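You operate a simulated robot arm through the tools that you are given. There is no shell and no other tool. Be economical: measure what you need, move in short steps, check, and stop when the job is done.

You are at the controls of a simulated robot arm. One attempt, no reset.

## Task
Take the white duster from the top of the long table and leave it in the beige basket.

Only the result counts: the job must be done as asked and must still hold three seconds after the hand-in. Knocking over, shifting, dropping, spilling or breaking anything else fails it.

## Robot
A 7-joint arm with a two-finger parallel gripper, fixed in place. Base frame: the origin is at the foot of the arm, x ahead of it, y to its left, z up; the work surface is at about z = 80. Readings come in cm, degrees, newtons and seconds.
Its first joint turns from -166.0 to 166.0 degrees. Payload 4.4 kg.
Tool frame: the origin (TCP) lies between the finger pads and is the grasp point; the fingertips stand 2.3 cm ahead of it; z points along the fingers, y is the line along which they close. The gripper opens to 9.4 cm. The fingers are 3.8 cm wide and 1 cm thick; the gripper's body (5.4 by 9.6 cm) begins 3.9 cm behind the TCP.
Orientation is that of the tool frame in the base frame, as a unit quaternion [w, x, y, z]. With the fingers straight down and closing along the base's y, the tool's x points along the base's -x, its y along +y and its z along -z.

## Interface
- The arm moves only by the tool servo_tool. Its argument "motion" is a list of rows, each an object of numbers (a shift or turn left out is 0, a gripper value left out holds the last): "tx", "ty", "tz": the shift along the tool's x, y, z in units of 200 mm (1.0 is 200 mm); "yaw": the turn about the tool's z in units of 120 degrees (1.0 is 120 degrees). In form: [{"tx": .., "ty": .., "tz": .., "yaw": ..}, ...]. A call has 1 to 8 rows; each row is the pose to reach, as a shift and turn from the pose commanded when the call began, along the tool's axes at that moment. "fingers" is the gripper command, from -1 (shut) to 1 (fully open), values between in proportion, set as the call begins (left out, the last holds). A call with a number of a shift or a turn outside -1 to 1 is refused whole. Each row takes 0.2 s and may step no farther than 5 cm and 8.6 degrees from the row before; otherwise, or with a gripper value out of range, the whole call is refused. A pose out of reach is approached as far as the arm can. The call stops where the force on the tool passes 40 N (or 10 N more than at its start, if that is more) or the arm is blocked; 0.2 s more then pass. The fingers move at their own pace (about 7.2 cm/s each) and stop on an object; they squeeze with about 25 N. The grip force told is the motor's: it shows also when the fingers shut on nothing. Time passes only in rows, and 0.2 s behind the last, so rows that repeat a pose let the fingers close. The reply holds the time, the measured pose of the TCP, the force on the tool along the base axes, the opening and the grip force, in the units named above and with some noise, and new pictures: "views" is both (left out), scene, wrist or none.
- Cameras (640 x 400 px; columns grow to the right, rows downward): "scene" is fixed at [4.94, 64.97, 144.09]; the picture's right is [-0.23, -0.97, 0.00], its down [-0.61, 0.14, -0.78] and it looks along [0.76, -0.18, -0.63] (base axes); focal length 346 px, centre (320, 200). "wrist" rides on the gripper at [8.6, 1.6, -7.4] in the tool frame; the picture's right is [-0.18, 0.98, 0.00], its down [-0.58, -0.11, -0.81] and it looks along [-0.79, -0.15, 0.59] (tool axes); focal length 243 px, centre (320, 200). There is no depth. A picture from a camera that has moved, and an enlarged one, comes with that camera's place and axes in the base frame and with its lens.
- inspect(camera, box): a new picture of the part [left, top, right, bottom] of that camera's present view, enlarged. No time passes.
- hand_in(): hands the job in; it is judged then, once.

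Go step by step. Nothing tells you positions but the pictures and the camera data: compare them with the known pose of the tool, close in by small moves and look again before you grip or let go. The budget is 90 turns and 170 pictures, counting those below and the enlarged ones. Unless the task says otherwise, let go and move clear before handing in, and close with one line.

The tools are called after "Call:" by a JSON object that holds its "method" and its "body". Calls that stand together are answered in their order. servo_tool: Moves the arm, as the interface text tells. Its arguments: {"type":"object","properties":{"motion":{"type":"array"},"fingers":{"type":"number"},"views":{"type":"string","enum":["both","scene","wrist","none"]}},"required":["motion"]} The other tools are called the same way: inspect (camera, box) takes an enlarged picture of a part of a camera's view; hand_in () hands the job in.

At the start:

```text
time: 0.0
eef_pos: [67.35, 20.55, 111.94]
orientation: [-0.001, 0.0, 1.0, 0.0]
contact_force: [0.1, -1.2, -0.1]
grip_width: 9.41
grasp_force: 0.1
```

scene: 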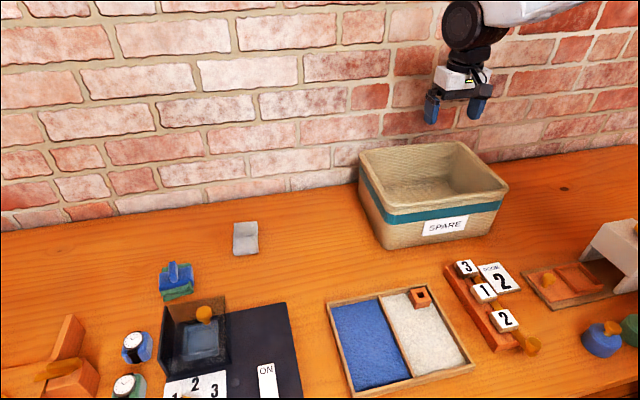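
wrist: 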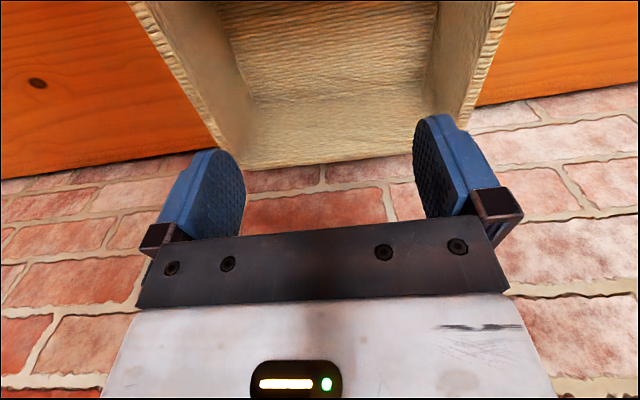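

I see a whitish block at scene (245,238) and a blue item at (175,280), with the beige basket labelled SPARE. I'll enlarge the picture to identify the duster.

Call:
{"method": "inspect", "body": {"camera": "scene", "box": [140, 200, 300, 300]}}

Call:
{"method": "inspect", "body": {"camera": "scene", "box": [440, 200, 640, 400]}}

Call:
{"method": "inspect", "body": {"camera": "scene", "box": [0, 280, 320, 400]}}

Call:
{"method": "inspect", "body": {"camera": "scene", "box": [310, 130, 530, 260]}}

```text
4.00 times, centred on (220, 250) of scene
camera zoom: at [4.94, 64.97, 144.09], right [-0.23, -0.97, 0.0], down [-0.61, 0.14, -0.78], along [0.76, -0.18, -0.63], focal length 1385 px, centre (720, 0)
```

zoom: 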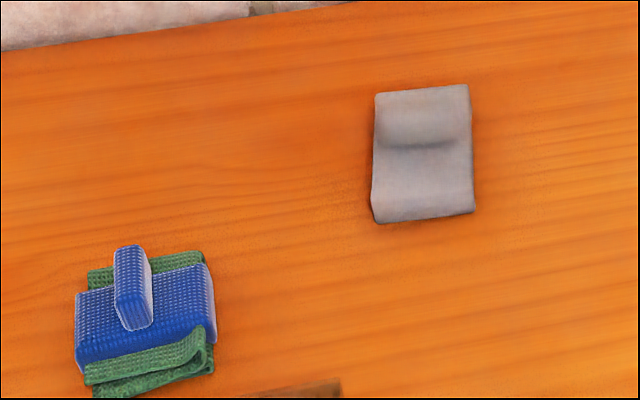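

```text
2.00 times, centred on (540, 300) of scene
camera zoom: at [4.94, 64.97, 144.09], right [-0.23, -0.97, 0.0], down [-0.61, 0.14, -0.78], along [0.76, -0.18, -0.63], focal length 692 px, centre (-120, 0)
```

zoom: 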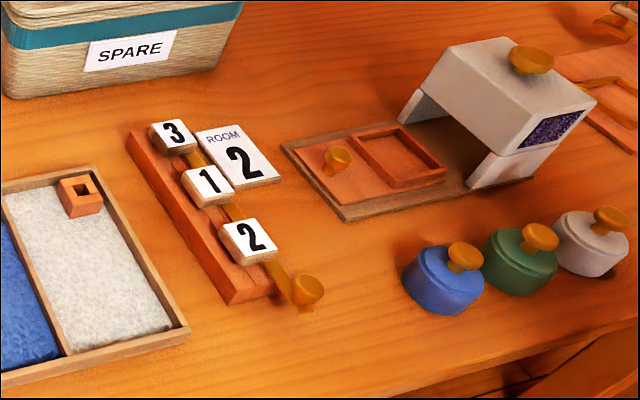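

```text
2.00 times, centred on (160, 340) of scene
camera zoom: at [4.94, 64.97, 144.09], right [-0.23, -0.97, 0.0], down [-0.61, 0.14, -0.78], along [0.76, -0.18, -0.63], focal length 692 px, centre (640, -80)
```

zoom: 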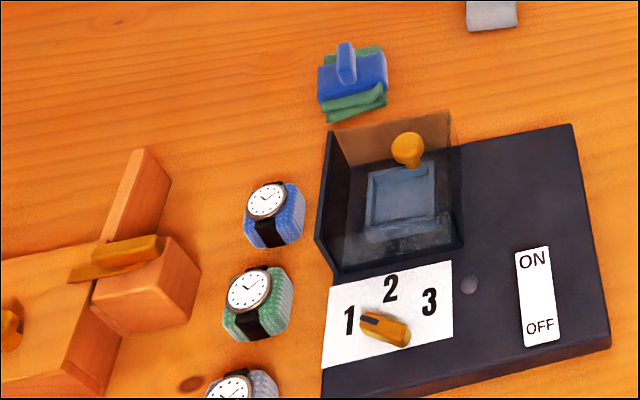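

```text
2.91 times, centred on (420, 195) of scene
camera zoom: at [4.94, 64.97, 144.09], right [-0.23, -0.97, 0.0], down [-0.61, 0.14, -0.78], along [0.76, -0.18, -0.63], focal length 1007 px, centre (29, 214)
```

zoom: 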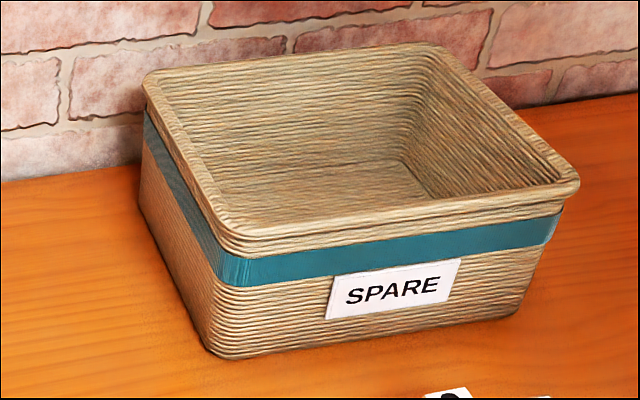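

The white duster is the pale cloth at scene (245,238), at roughly (71, 69, 81) and about 6 cm wide in y by 10 cm in x. The basket spans about x 59–83 and y 7–36, with its rim near z 94. I'll move left at the current height, pulling back a little in x.

Call:
{"method": "servo_tool", "body": {"motion": [{"ty": 0.22, "tx": 0.09}, {"ty": 0.44, "tx": 0.18}, {"ty": 0.66, "tx": 0.27}, {"ty": 0.88, "tx": 0.35}, {"ty": 1.0, "tx": 0.4}], "fingers": 1, "views": "none"}}

Call:
{"method": "servo_tool", "body": {"motion": [{"ty": 0.24}, {"ty": 0.48}, {"ty": 0.72}, {"ty": 0.96}, {"ty": 1.0}, {"ty": 1.0}]}}

```text
time: 1.2
eef_pos: [59.04, 40.82, 112.01]
orientation: [0.0, 0.0, 1.0, 0.001]
contact_force: [-0.4, 0.0, -0.6]
grip_width: 9.39
grasp_force: 0.0
```

```text
time: 2.6
eef_pos: [59.52, 60.79, 111.99]
orientation: [0.0, 0.0, 1.0, 0.0]
contact_force: [0.0, 0.5, -0.6]
grip_width: 9.43
grasp_force: 0.1
camera wrist: at [50.91, 62.25, 119.46], right [0.18, 0.98, 0.0], down [0.58, -0.11, 0.81], along [0.79, -0.15, -0.59], focal length 243 px, centre (320, 200)
```

scene: 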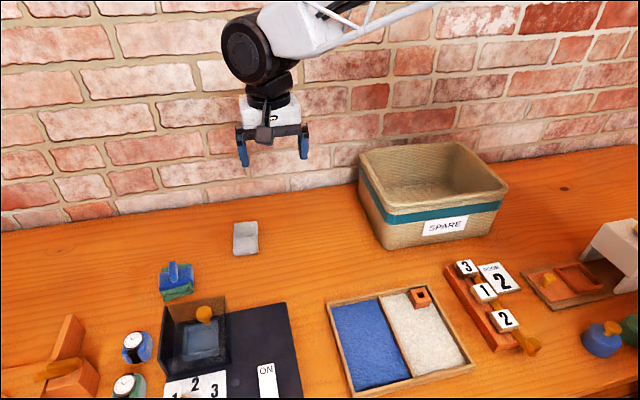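
wrist: 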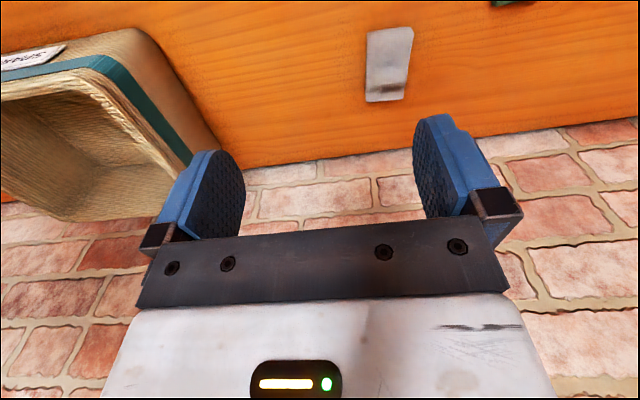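

Both cameras put the duster centre at about (70, 69). I'll enlarge the wrist view to see its shape.

Call:
{"method": "inspect", "body": {"camera": "wrist", "box": [330, 10, 450, 120]}}

Call:
{"method": "inspect", "body": {"camera": "scene", "box": [220, 210, 276, 265]}}

```text
3.64 times, centred on (390, 65) of wrist
camera zoom: at [50.91, 62.25, 119.46], right [0.18, 0.98, 0.0], down [0.58, -0.11, 0.81], along [0.79, -0.15, -0.59], focal length 882 px, centre (66, 691)
```

zoom: 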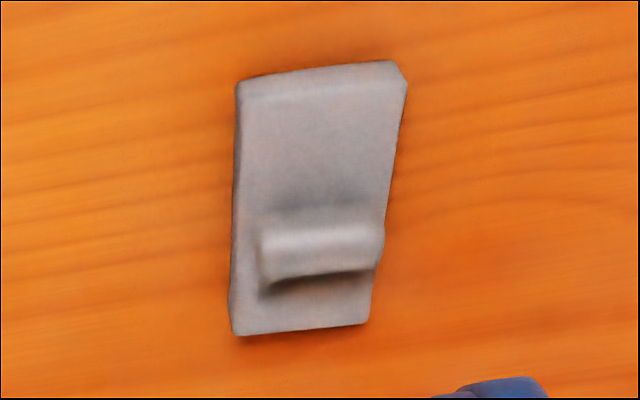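

```text
7.27 times, centred on (248, 238) of scene
camera zoom: at [4.94, 64.97, 144.09], right [-0.23, -0.97, 0.0], down [-0.61, 0.14, -0.78], along [0.76, -0.18, -0.63], focal length 2518 px, centre (844, -73)
```

zoom: 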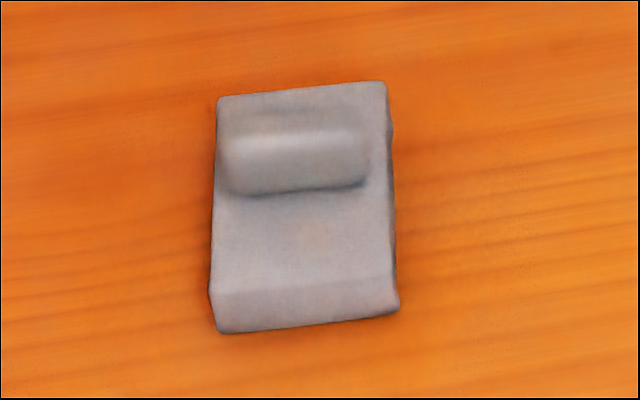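

The duster is a flat pad of about 6.2 x 9 cm, with a roll across it near its far end. I'll grip its 6 cm sides around (68.5, 69.1), approaching to about z 96 first.

Call:
{"method": "servo_tool", "body": {"motion": [{"tx": -0.12, "ty": 0.11, "tz": 0.0, "yaw": 0.03}, {"tx": -0.24, "ty": 0.22, "yaw": 0.033}, {"tx": -0.36, "ty": 0.33, "yaw": 0.033}, {"tx": -0.457, "ty": 0.427, "tz": 0.1, "yaw": 0.033}, {"tx": -0.457, "ty": 0.427, "tz": 0.3, "yaw": 0.033}, {"tx": -0.457, "ty": 0.427, "tz": 0.55, "yaw": 0.033}, {"tx": -0.457, "ty": 0.427, "tz": 0.8, "yaw": 0.033}, {"tx": -0.457, "ty": 0.427, "tz": 0.8, "yaw": 0.033}]}}

```text
time: 4.4
eef_pos: [68.35, 69.21, 96.07]
orientation: [0.0, 0.035, 0.999, 0.0]
contact_force: [-0.1, 0.2, 0.2]
grip_width: 9.42
grasp_force: 0.2
camera wrist: at [59.76, 71.37, 103.52], right [0.25, 0.97, 0.0], down [0.57, -0.15, 0.81], along [0.78, -0.2, -0.59], focal length 243 px, centre (320, 200)
```

scene: 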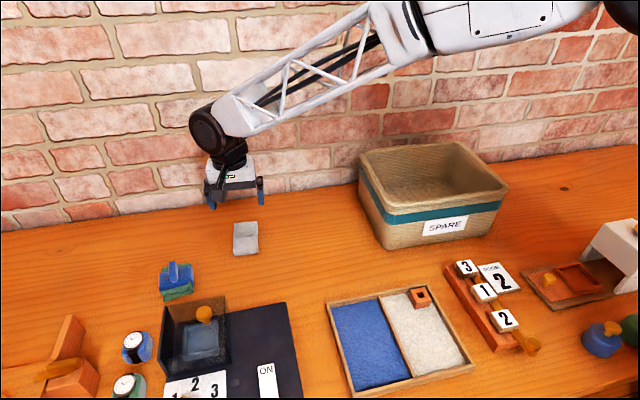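
wrist: 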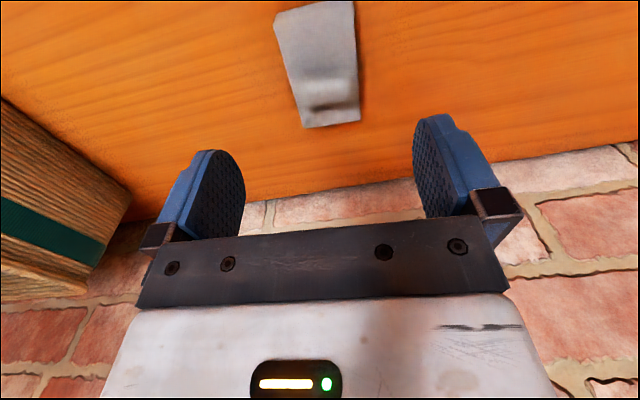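

The wrist view confirms the duster centre at (70.9, 69.0) with a tilt of about -4°, which matches the tool. The fingers straddle it, so I'll descend to z about 83.

Call:
{"method": "servo_tool", "body": {"motion": [{"tx": -0.03, "tz": 0.2}, {"tx": -0.03, "tz": 0.4}, {"tx": -0.03, "tz": 0.55}, {"tx": -0.03, "tz": 0.6}, {"tx": -0.03, "tz": 0.6}]}}

```text
time: 5.6
eef_pos: [68.93, 69.36, 84.03]
orientation: [0.0, 0.035, 0.999, -0.001]
contact_force: [-0.5, 0.0, -0.6]
grip_width: 9.4
grasp_force: 0.1
camera wrist: at [60.44, 71.37, 91.57], right [0.25, 0.97, 0.0], down [0.57, -0.15, 0.81], along [0.78, -0.2, -0.59], focal length 243 px, centre (320, 200)
```

scene: 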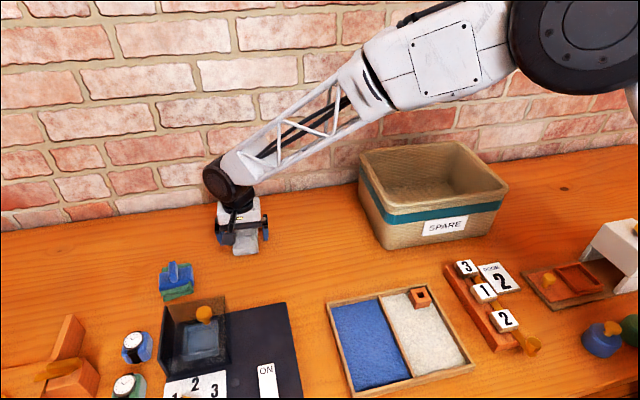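
wrist: 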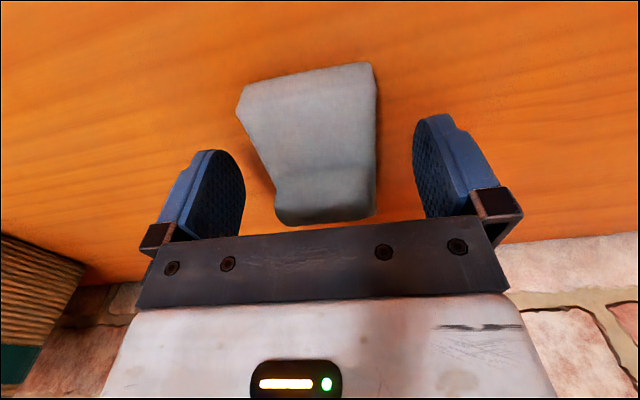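

The duster lies between the pads. I'll lower about 1 cm more and close.

Call:
{"method": "servo_tool", "body": {"motion": [{"tz": 0.03}, {"tz": 0.05}, {"tz": 0.05}], "views": "none"}}

Call:
{"method": "servo_tool", "body": {"motion": [{}, {}, {}, {}, {}], "fingers": -1}}

```text
time: 6.4
eef_pos: [68.9, 69.13, 83.01]
orientation: [0.0, 0.035, 0.999, 0.0]
contact_force: [0.7, 0.1, 0.3]
grip_width: 9.39
grasp_force: 0.1
```

```text
time: 7.6
eef_pos: [68.8, 69.27, 83.13]
orientation: [0.0, 0.035, 0.999, 0.0]
contact_force: [-0.9, 0.2, -1.0]
grip_width: 6.1
grasp_force: 25.0
camera wrist: at [60.39, 71.28, 90.53], right [0.25, 0.97, 0.0], down [0.57, -0.15, 0.81], along [0.78, -0.2, -0.59], focal length 243 px, centre (320, 200)
```

scene: 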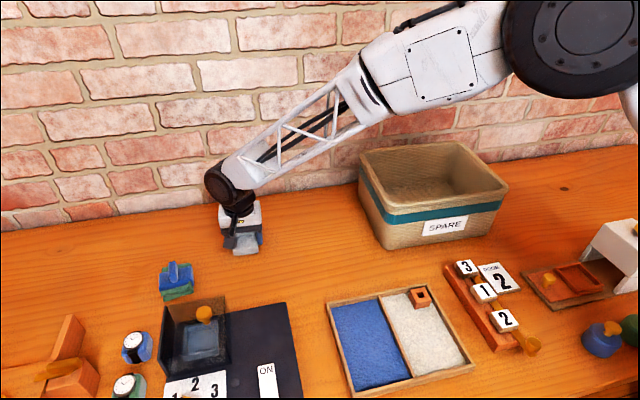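
wrist: 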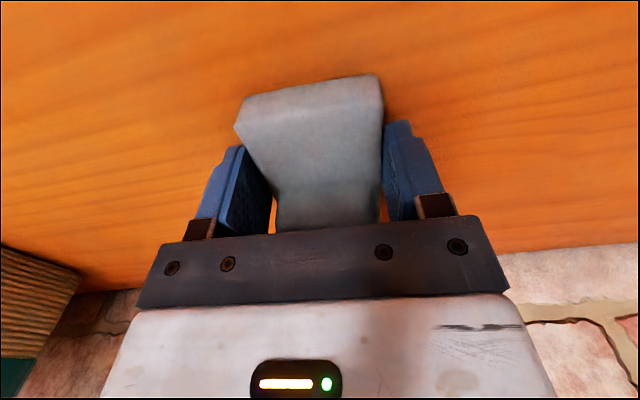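

Gripped at 6.1 cm with 25 N. I'll lift slowly first, then higher.

Call:
{"method": "servo_tool", "body": {"motion": [{"tz": -0.05}, {"tz": -0.12}, {"tz": -0.22}, {"tz": -0.35}, {"tz": -0.5}, {"tz": -0.65}, {"tz": -0.8}, {"tz": -0.95}]}}

```text
time: 9.4
eef_pos: [69.11, 69.02, 102.1]
orientation: [-0.001, 0.035, 0.999, -0.001]
contact_force: [-0.8, -0.2, -1.4]
grip_width: 6.09
grasp_force: 24.9
camera wrist: at [60.64, 71.23, 109.56], right [0.25, 0.97, 0.0], down [0.57, -0.15, 0.81], along [0.78, -0.2, -0.59], focal length 243 px, centre (320, 200)
```

scene: 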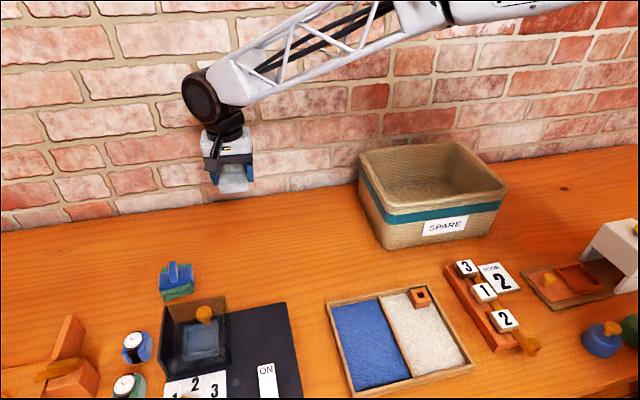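
wrist: 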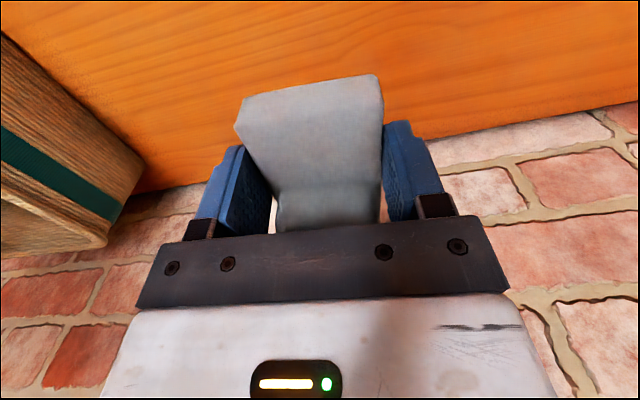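

The duster is held firmly and level. I'll rise to z 110, square the yaw and carry it toward the basket.

Call:
{"method": "servo_tool", "body": {"motion": [{"tz": -0.15, "yaw": -0.015}, {"tz": -0.3, "yaw": -0.033}, {"tz": -0.4, "yaw": -0.033}], "views": "none"}}

Call:
{"method": "servo_tool", "body": {"motion": [{"ty": -0.15}, {"ty": -0.35}, {"ty": -0.55}, {"ty": -0.75}, {"ty": -0.9}, {"ty": -1.0}], "views": "none"}}

Call:
{"method": "servo_tool", "body": {"motion": [{"ty": -0.15}, {"ty": -0.35}, {"ty": -0.55}, {"ty": -0.75}, {"ty": -0.9}, {"ty": -1.0}]}}

```text
time: 10.2
eef_pos: [69.18, 68.89, 110.07]
orientation: [0.0, 0.0, 1.0, 0.0]
contact_force: [-0.3, 0.1, -1.1]
grip_width: 6.09
grasp_force: 24.7
```

```text
time: 11.6
eef_pos: [69.03, 48.8, 109.69]
orientation: [0.0, 0.0, 1.0, 0.001]
contact_force: [-0.4, -0.4, -0.8]
grip_width: 6.09
grasp_force: 24.6
```

```text
time: 13.0
eef_pos: [68.96, 28.85, 109.9]
orientation: [0.0, 0.0, 1.0, 0.0]
contact_force: [-0.2, -0.7, -0.2]
grip_width: 6.1
grasp_force: 25.1
camera wrist: at [60.32, 30.4, 117.36], right [0.18, 0.98, 0.0], down [0.58, -0.11, 0.81], along [0.79, -0.15, -0.59], focal length 243 px, centre (320, 200)
```

scene: 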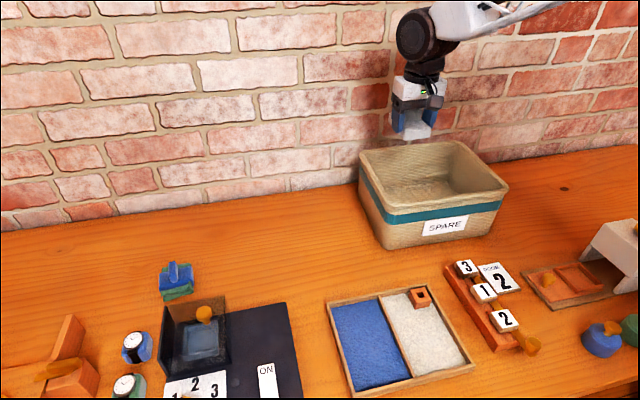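
wrist: 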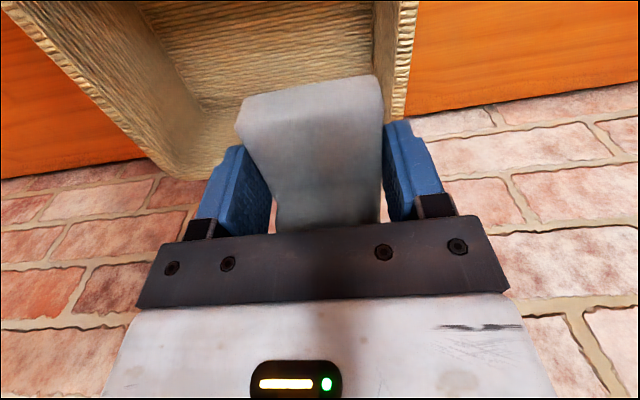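

The rim spans about x 58–83 and y 5–37, centred near (70, 21). I'll move to (70, 21) and descend to z about 93, then check clearance.

Call:
{"method": "servo_tool", "body": {"motion": [{"ty": -0.15, "tx": -0.05}, {"ty": -0.3, "tx": -0.05}, {"ty": -0.39, "tx": -0.05}, {"ty": -0.39, "tx": -0.05, "tz": 0.15}, {"ty": -0.39, "tx": -0.05, "tz": 0.35}, {"ty": -0.39, "tx": -0.05, "tz": 0.55}, {"ty": -0.39, "tx": -0.05, "tz": 0.75}, {"ty": -0.39, "tx": -0.05, "tz": 0.85}]}}

Call:
{"method": "inspect", "body": {"camera": "scene", "box": [330, 60, 530, 260]}}

```text
time: 14.8
eef_pos: [69.93, 21.14, 92.59]
orientation: [0.0, 0.0, 1.0, 0.0]
contact_force: [-0.5, 0.0, -0.7]
grip_width: 6.11
grasp_force: 24.5
camera wrist: at [61.36, 22.65, 99.96], right [0.18, 0.98, 0.0], down [0.58, -0.11, 0.81], along [0.79, -0.15, -0.59], focal length 243 px, centre (320, 200)
```

scene: 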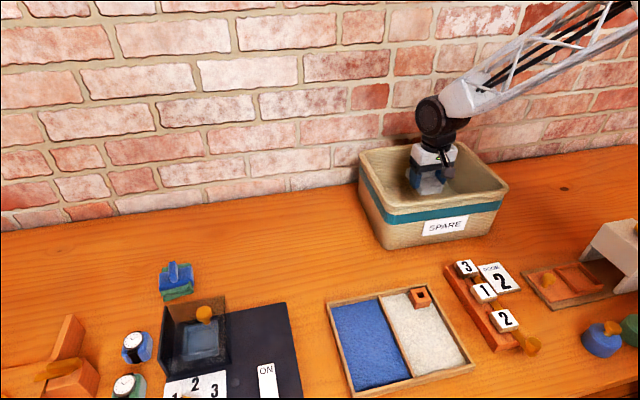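
wrist: 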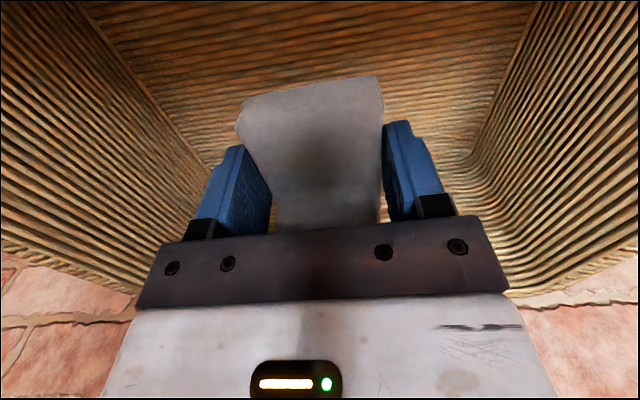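

```text
2.00 times, centred on (430, 160) of scene
camera zoom: at [4.94, 64.97, 144.09], right [-0.23, -0.97, 0.0], down [-0.61, 0.14, -0.78], along [0.76, -0.18, -0.63], focal length 692 px, centre (100, 280)
```

zoom: 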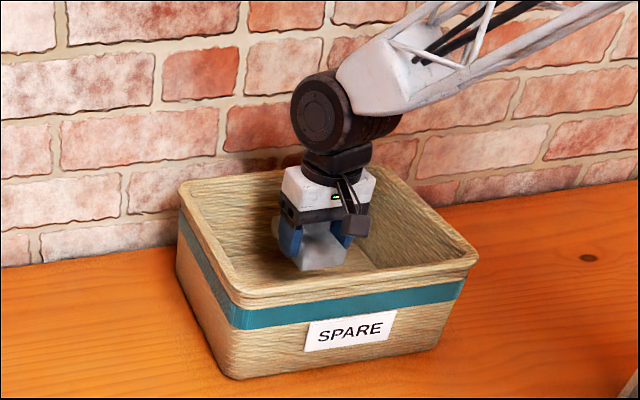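

The duster is well inside the basket with clear margins. I'll lower to about z 88.5 and check.

Call:
{"method": "servo_tool", "body": {"motion": [{"tz": 0.08}, {"tz": 0.15}, {"tz": 0.21}, {"tz": 0.21}]}}

Call:
{"method": "inspect", "body": {"camera": "scene", "box": [350, 80, 530, 260]}}

```text
time: 15.8
eef_pos: [69.79, 21.27, 88.38]
orientation: [-0.001, -0.001, 1.0, 0.0]
contact_force: [0.3, -0.1, -0.5]
grip_width: 6.09
grasp_force: 24.7
camera wrist: at [61.22, 22.73, 95.98], right [0.18, 0.98, 0.0], down [0.58, -0.11, 0.81], along [0.79, -0.15, -0.59], focal length 243 px, centre (320, 200)
```

scene: 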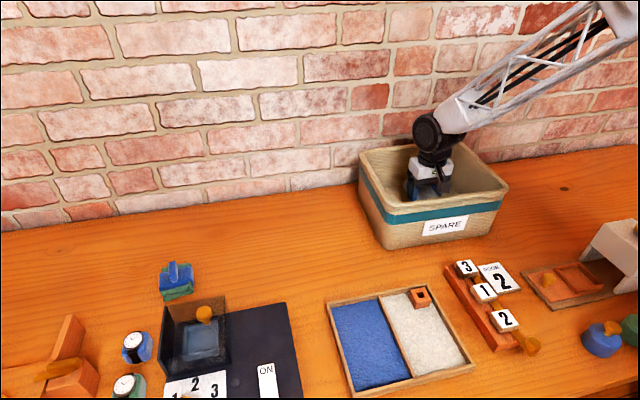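
wrist: 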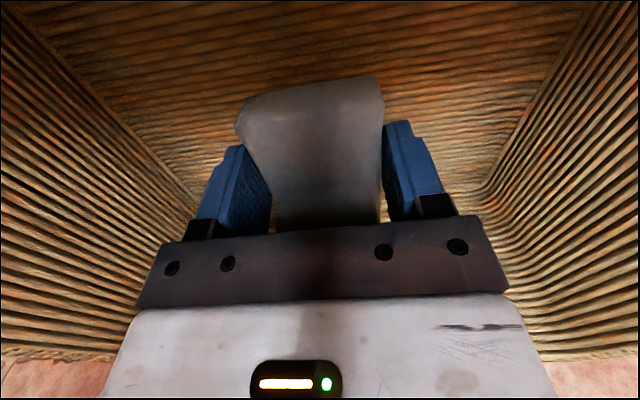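

```text
2.22 times, centred on (440, 170) of scene
camera zoom: at [4.94, 64.97, 144.09], right [-0.23, -0.97, 0.0], down [-0.61, 0.14, -0.78], along [0.76, -0.18, -0.63], focal length 769 px, centre (53, 267)
```

zoom: 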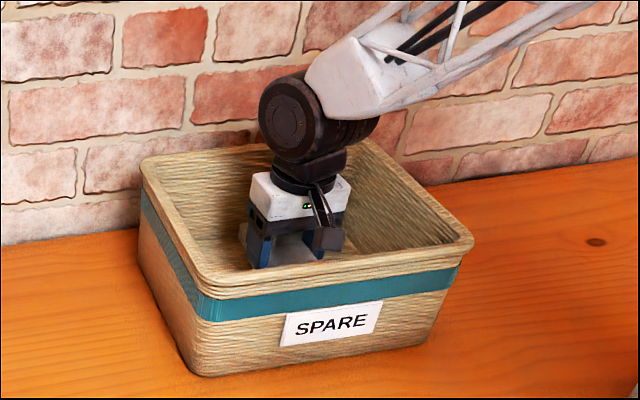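

Still clear, with the wrist camera just inside the front rim. I'll shift forward 1.2 cm, lower 2.5 cm more, and release.

Call:
{"method": "servo_tool", "body": {"motion": [{"tx": -0.06}, {"tx": -0.06, "tz": 0.05}, {"tx": -0.06, "tz": 0.1}, {"tx": -0.06, "tz": 0.125}, {"tx": -0.06, "tz": 0.125}]}}

```text
time: 17.0
eef_pos: [71.12, 21.14, 86.28]
orientation: [0.0, 0.001, 1.0, 0.0]
contact_force: [-0.8, 0.0, -0.7]
grip_width: 6.1
grasp_force: 25.0
camera wrist: at [62.5, 22.74, 93.66], right [0.18, 0.98, 0.0], down [0.58, -0.11, 0.81], along [0.79, -0.15, -0.59], focal length 243 px, centre (320, 200)
```

scene: 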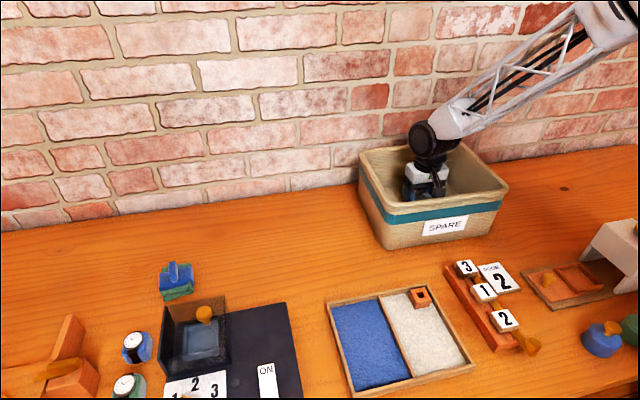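
wrist: 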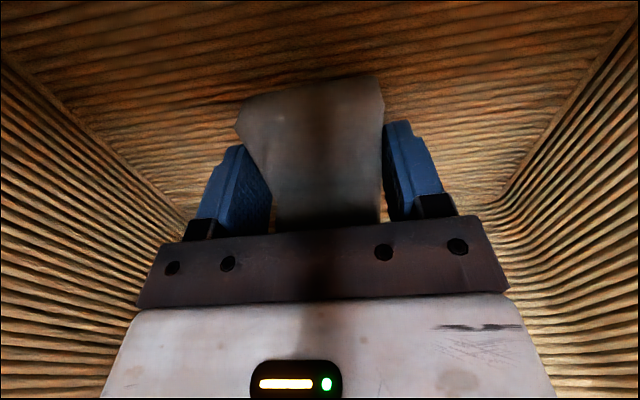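

The duster is a few centimetres above the basket floor and nothing is touching. I'll release it and rise straight up.

Call:
{"method": "servo_tool", "body": {"motion": [{}, {}, {}, {}], "fingers": 1, "views": "none"}}

Call:
{"method": "servo_tool", "body": {"motion": [{"tz": -0.1}, {"tz": -0.25}, {"tz": -0.45}, {"tz": -0.65}, {"tz": -0.85}, {"tz": -1.0}], "views": "none"}}

Call:
{"method": "servo_tool", "body": {"motion": [{"tz": -0.2}, {"tz": -0.4}, {"tz": -0.4}]}}

Call:
{"method": "inspect", "body": {"camera": "scene", "box": [330, 80, 530, 260]}}

```text
time: 18.0
eef_pos: [71.11, 21.34, 86.23]
orientation: [0.001, 0.0, 1.0, 0.0]
contact_force: [0.7, 0.2, -0.6]
grip_width: 9.38
grasp_force: 0.1
```

```text
time: 19.4
eef_pos: [71.07, 21.39, 105.99]
orientation: [-0.001, 0.001, 1.0, 0.0]
contact_force: [-0.1, 0.2, 0.0]
grip_width: 9.36
grasp_force: 0.0
```

```text
time: 20.2
eef_pos: [70.84, 21.6, 114.13]
orientation: [0.0, -0.001, 1.0, 0.0]
contact_force: [-0.2, 0.0, 0.5]
grip_width: 9.4
grasp_force: 0.0
camera wrist: at [62.31, 23.17, 121.56], right [0.18, 0.98, 0.0], down [0.58, -0.11, 0.81], along [0.79, -0.15, -0.59], focal length 243 px, centre (320, 200)
```

scene: 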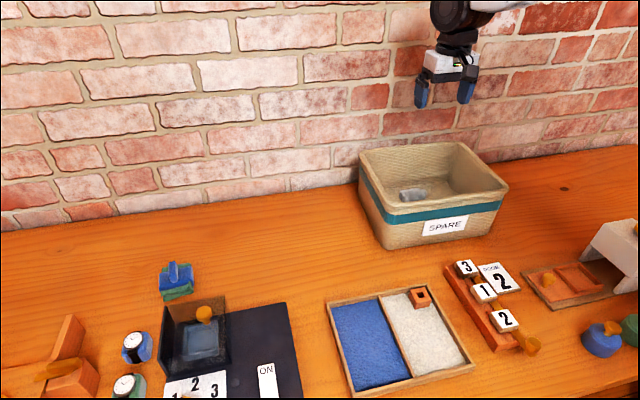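
wrist: 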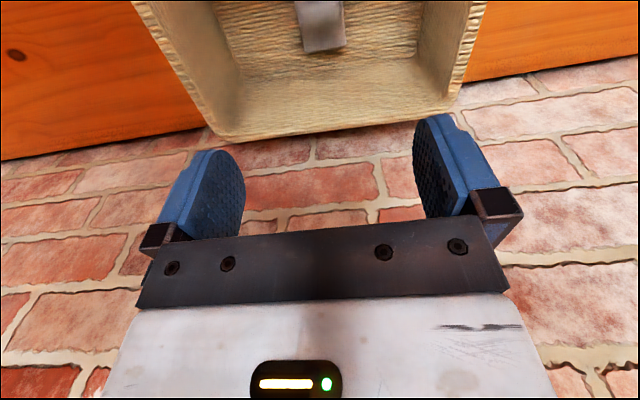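

```text
2.22 times, centred on (430, 170) of scene
camera zoom: at [4.94, 64.97, 144.09], right [-0.23, -0.97, 0.0], down [-0.61, 0.14, -0.78], along [0.76, -0.18, -0.63], focal length 769 px, centre (76, 267)
```

zoom: 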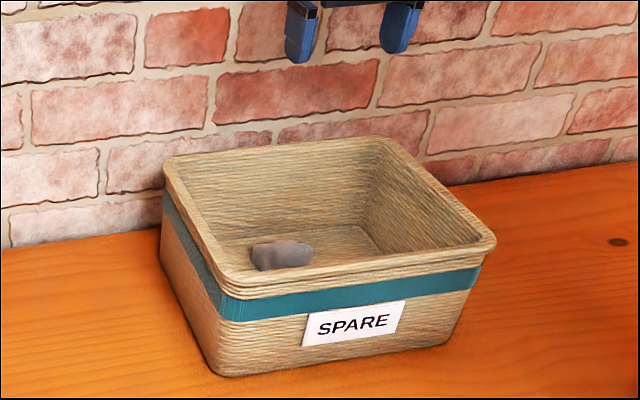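

The duster lies on the basket floor, the basket hasn't moved, and the gripper is clear above it. I'm handing in.

Call:
{"method": "hand_in", "body": {}}

```text
The job is handed in.
```

The white duster is in the beige basket, and the pictures show nothing else on the table was moved.
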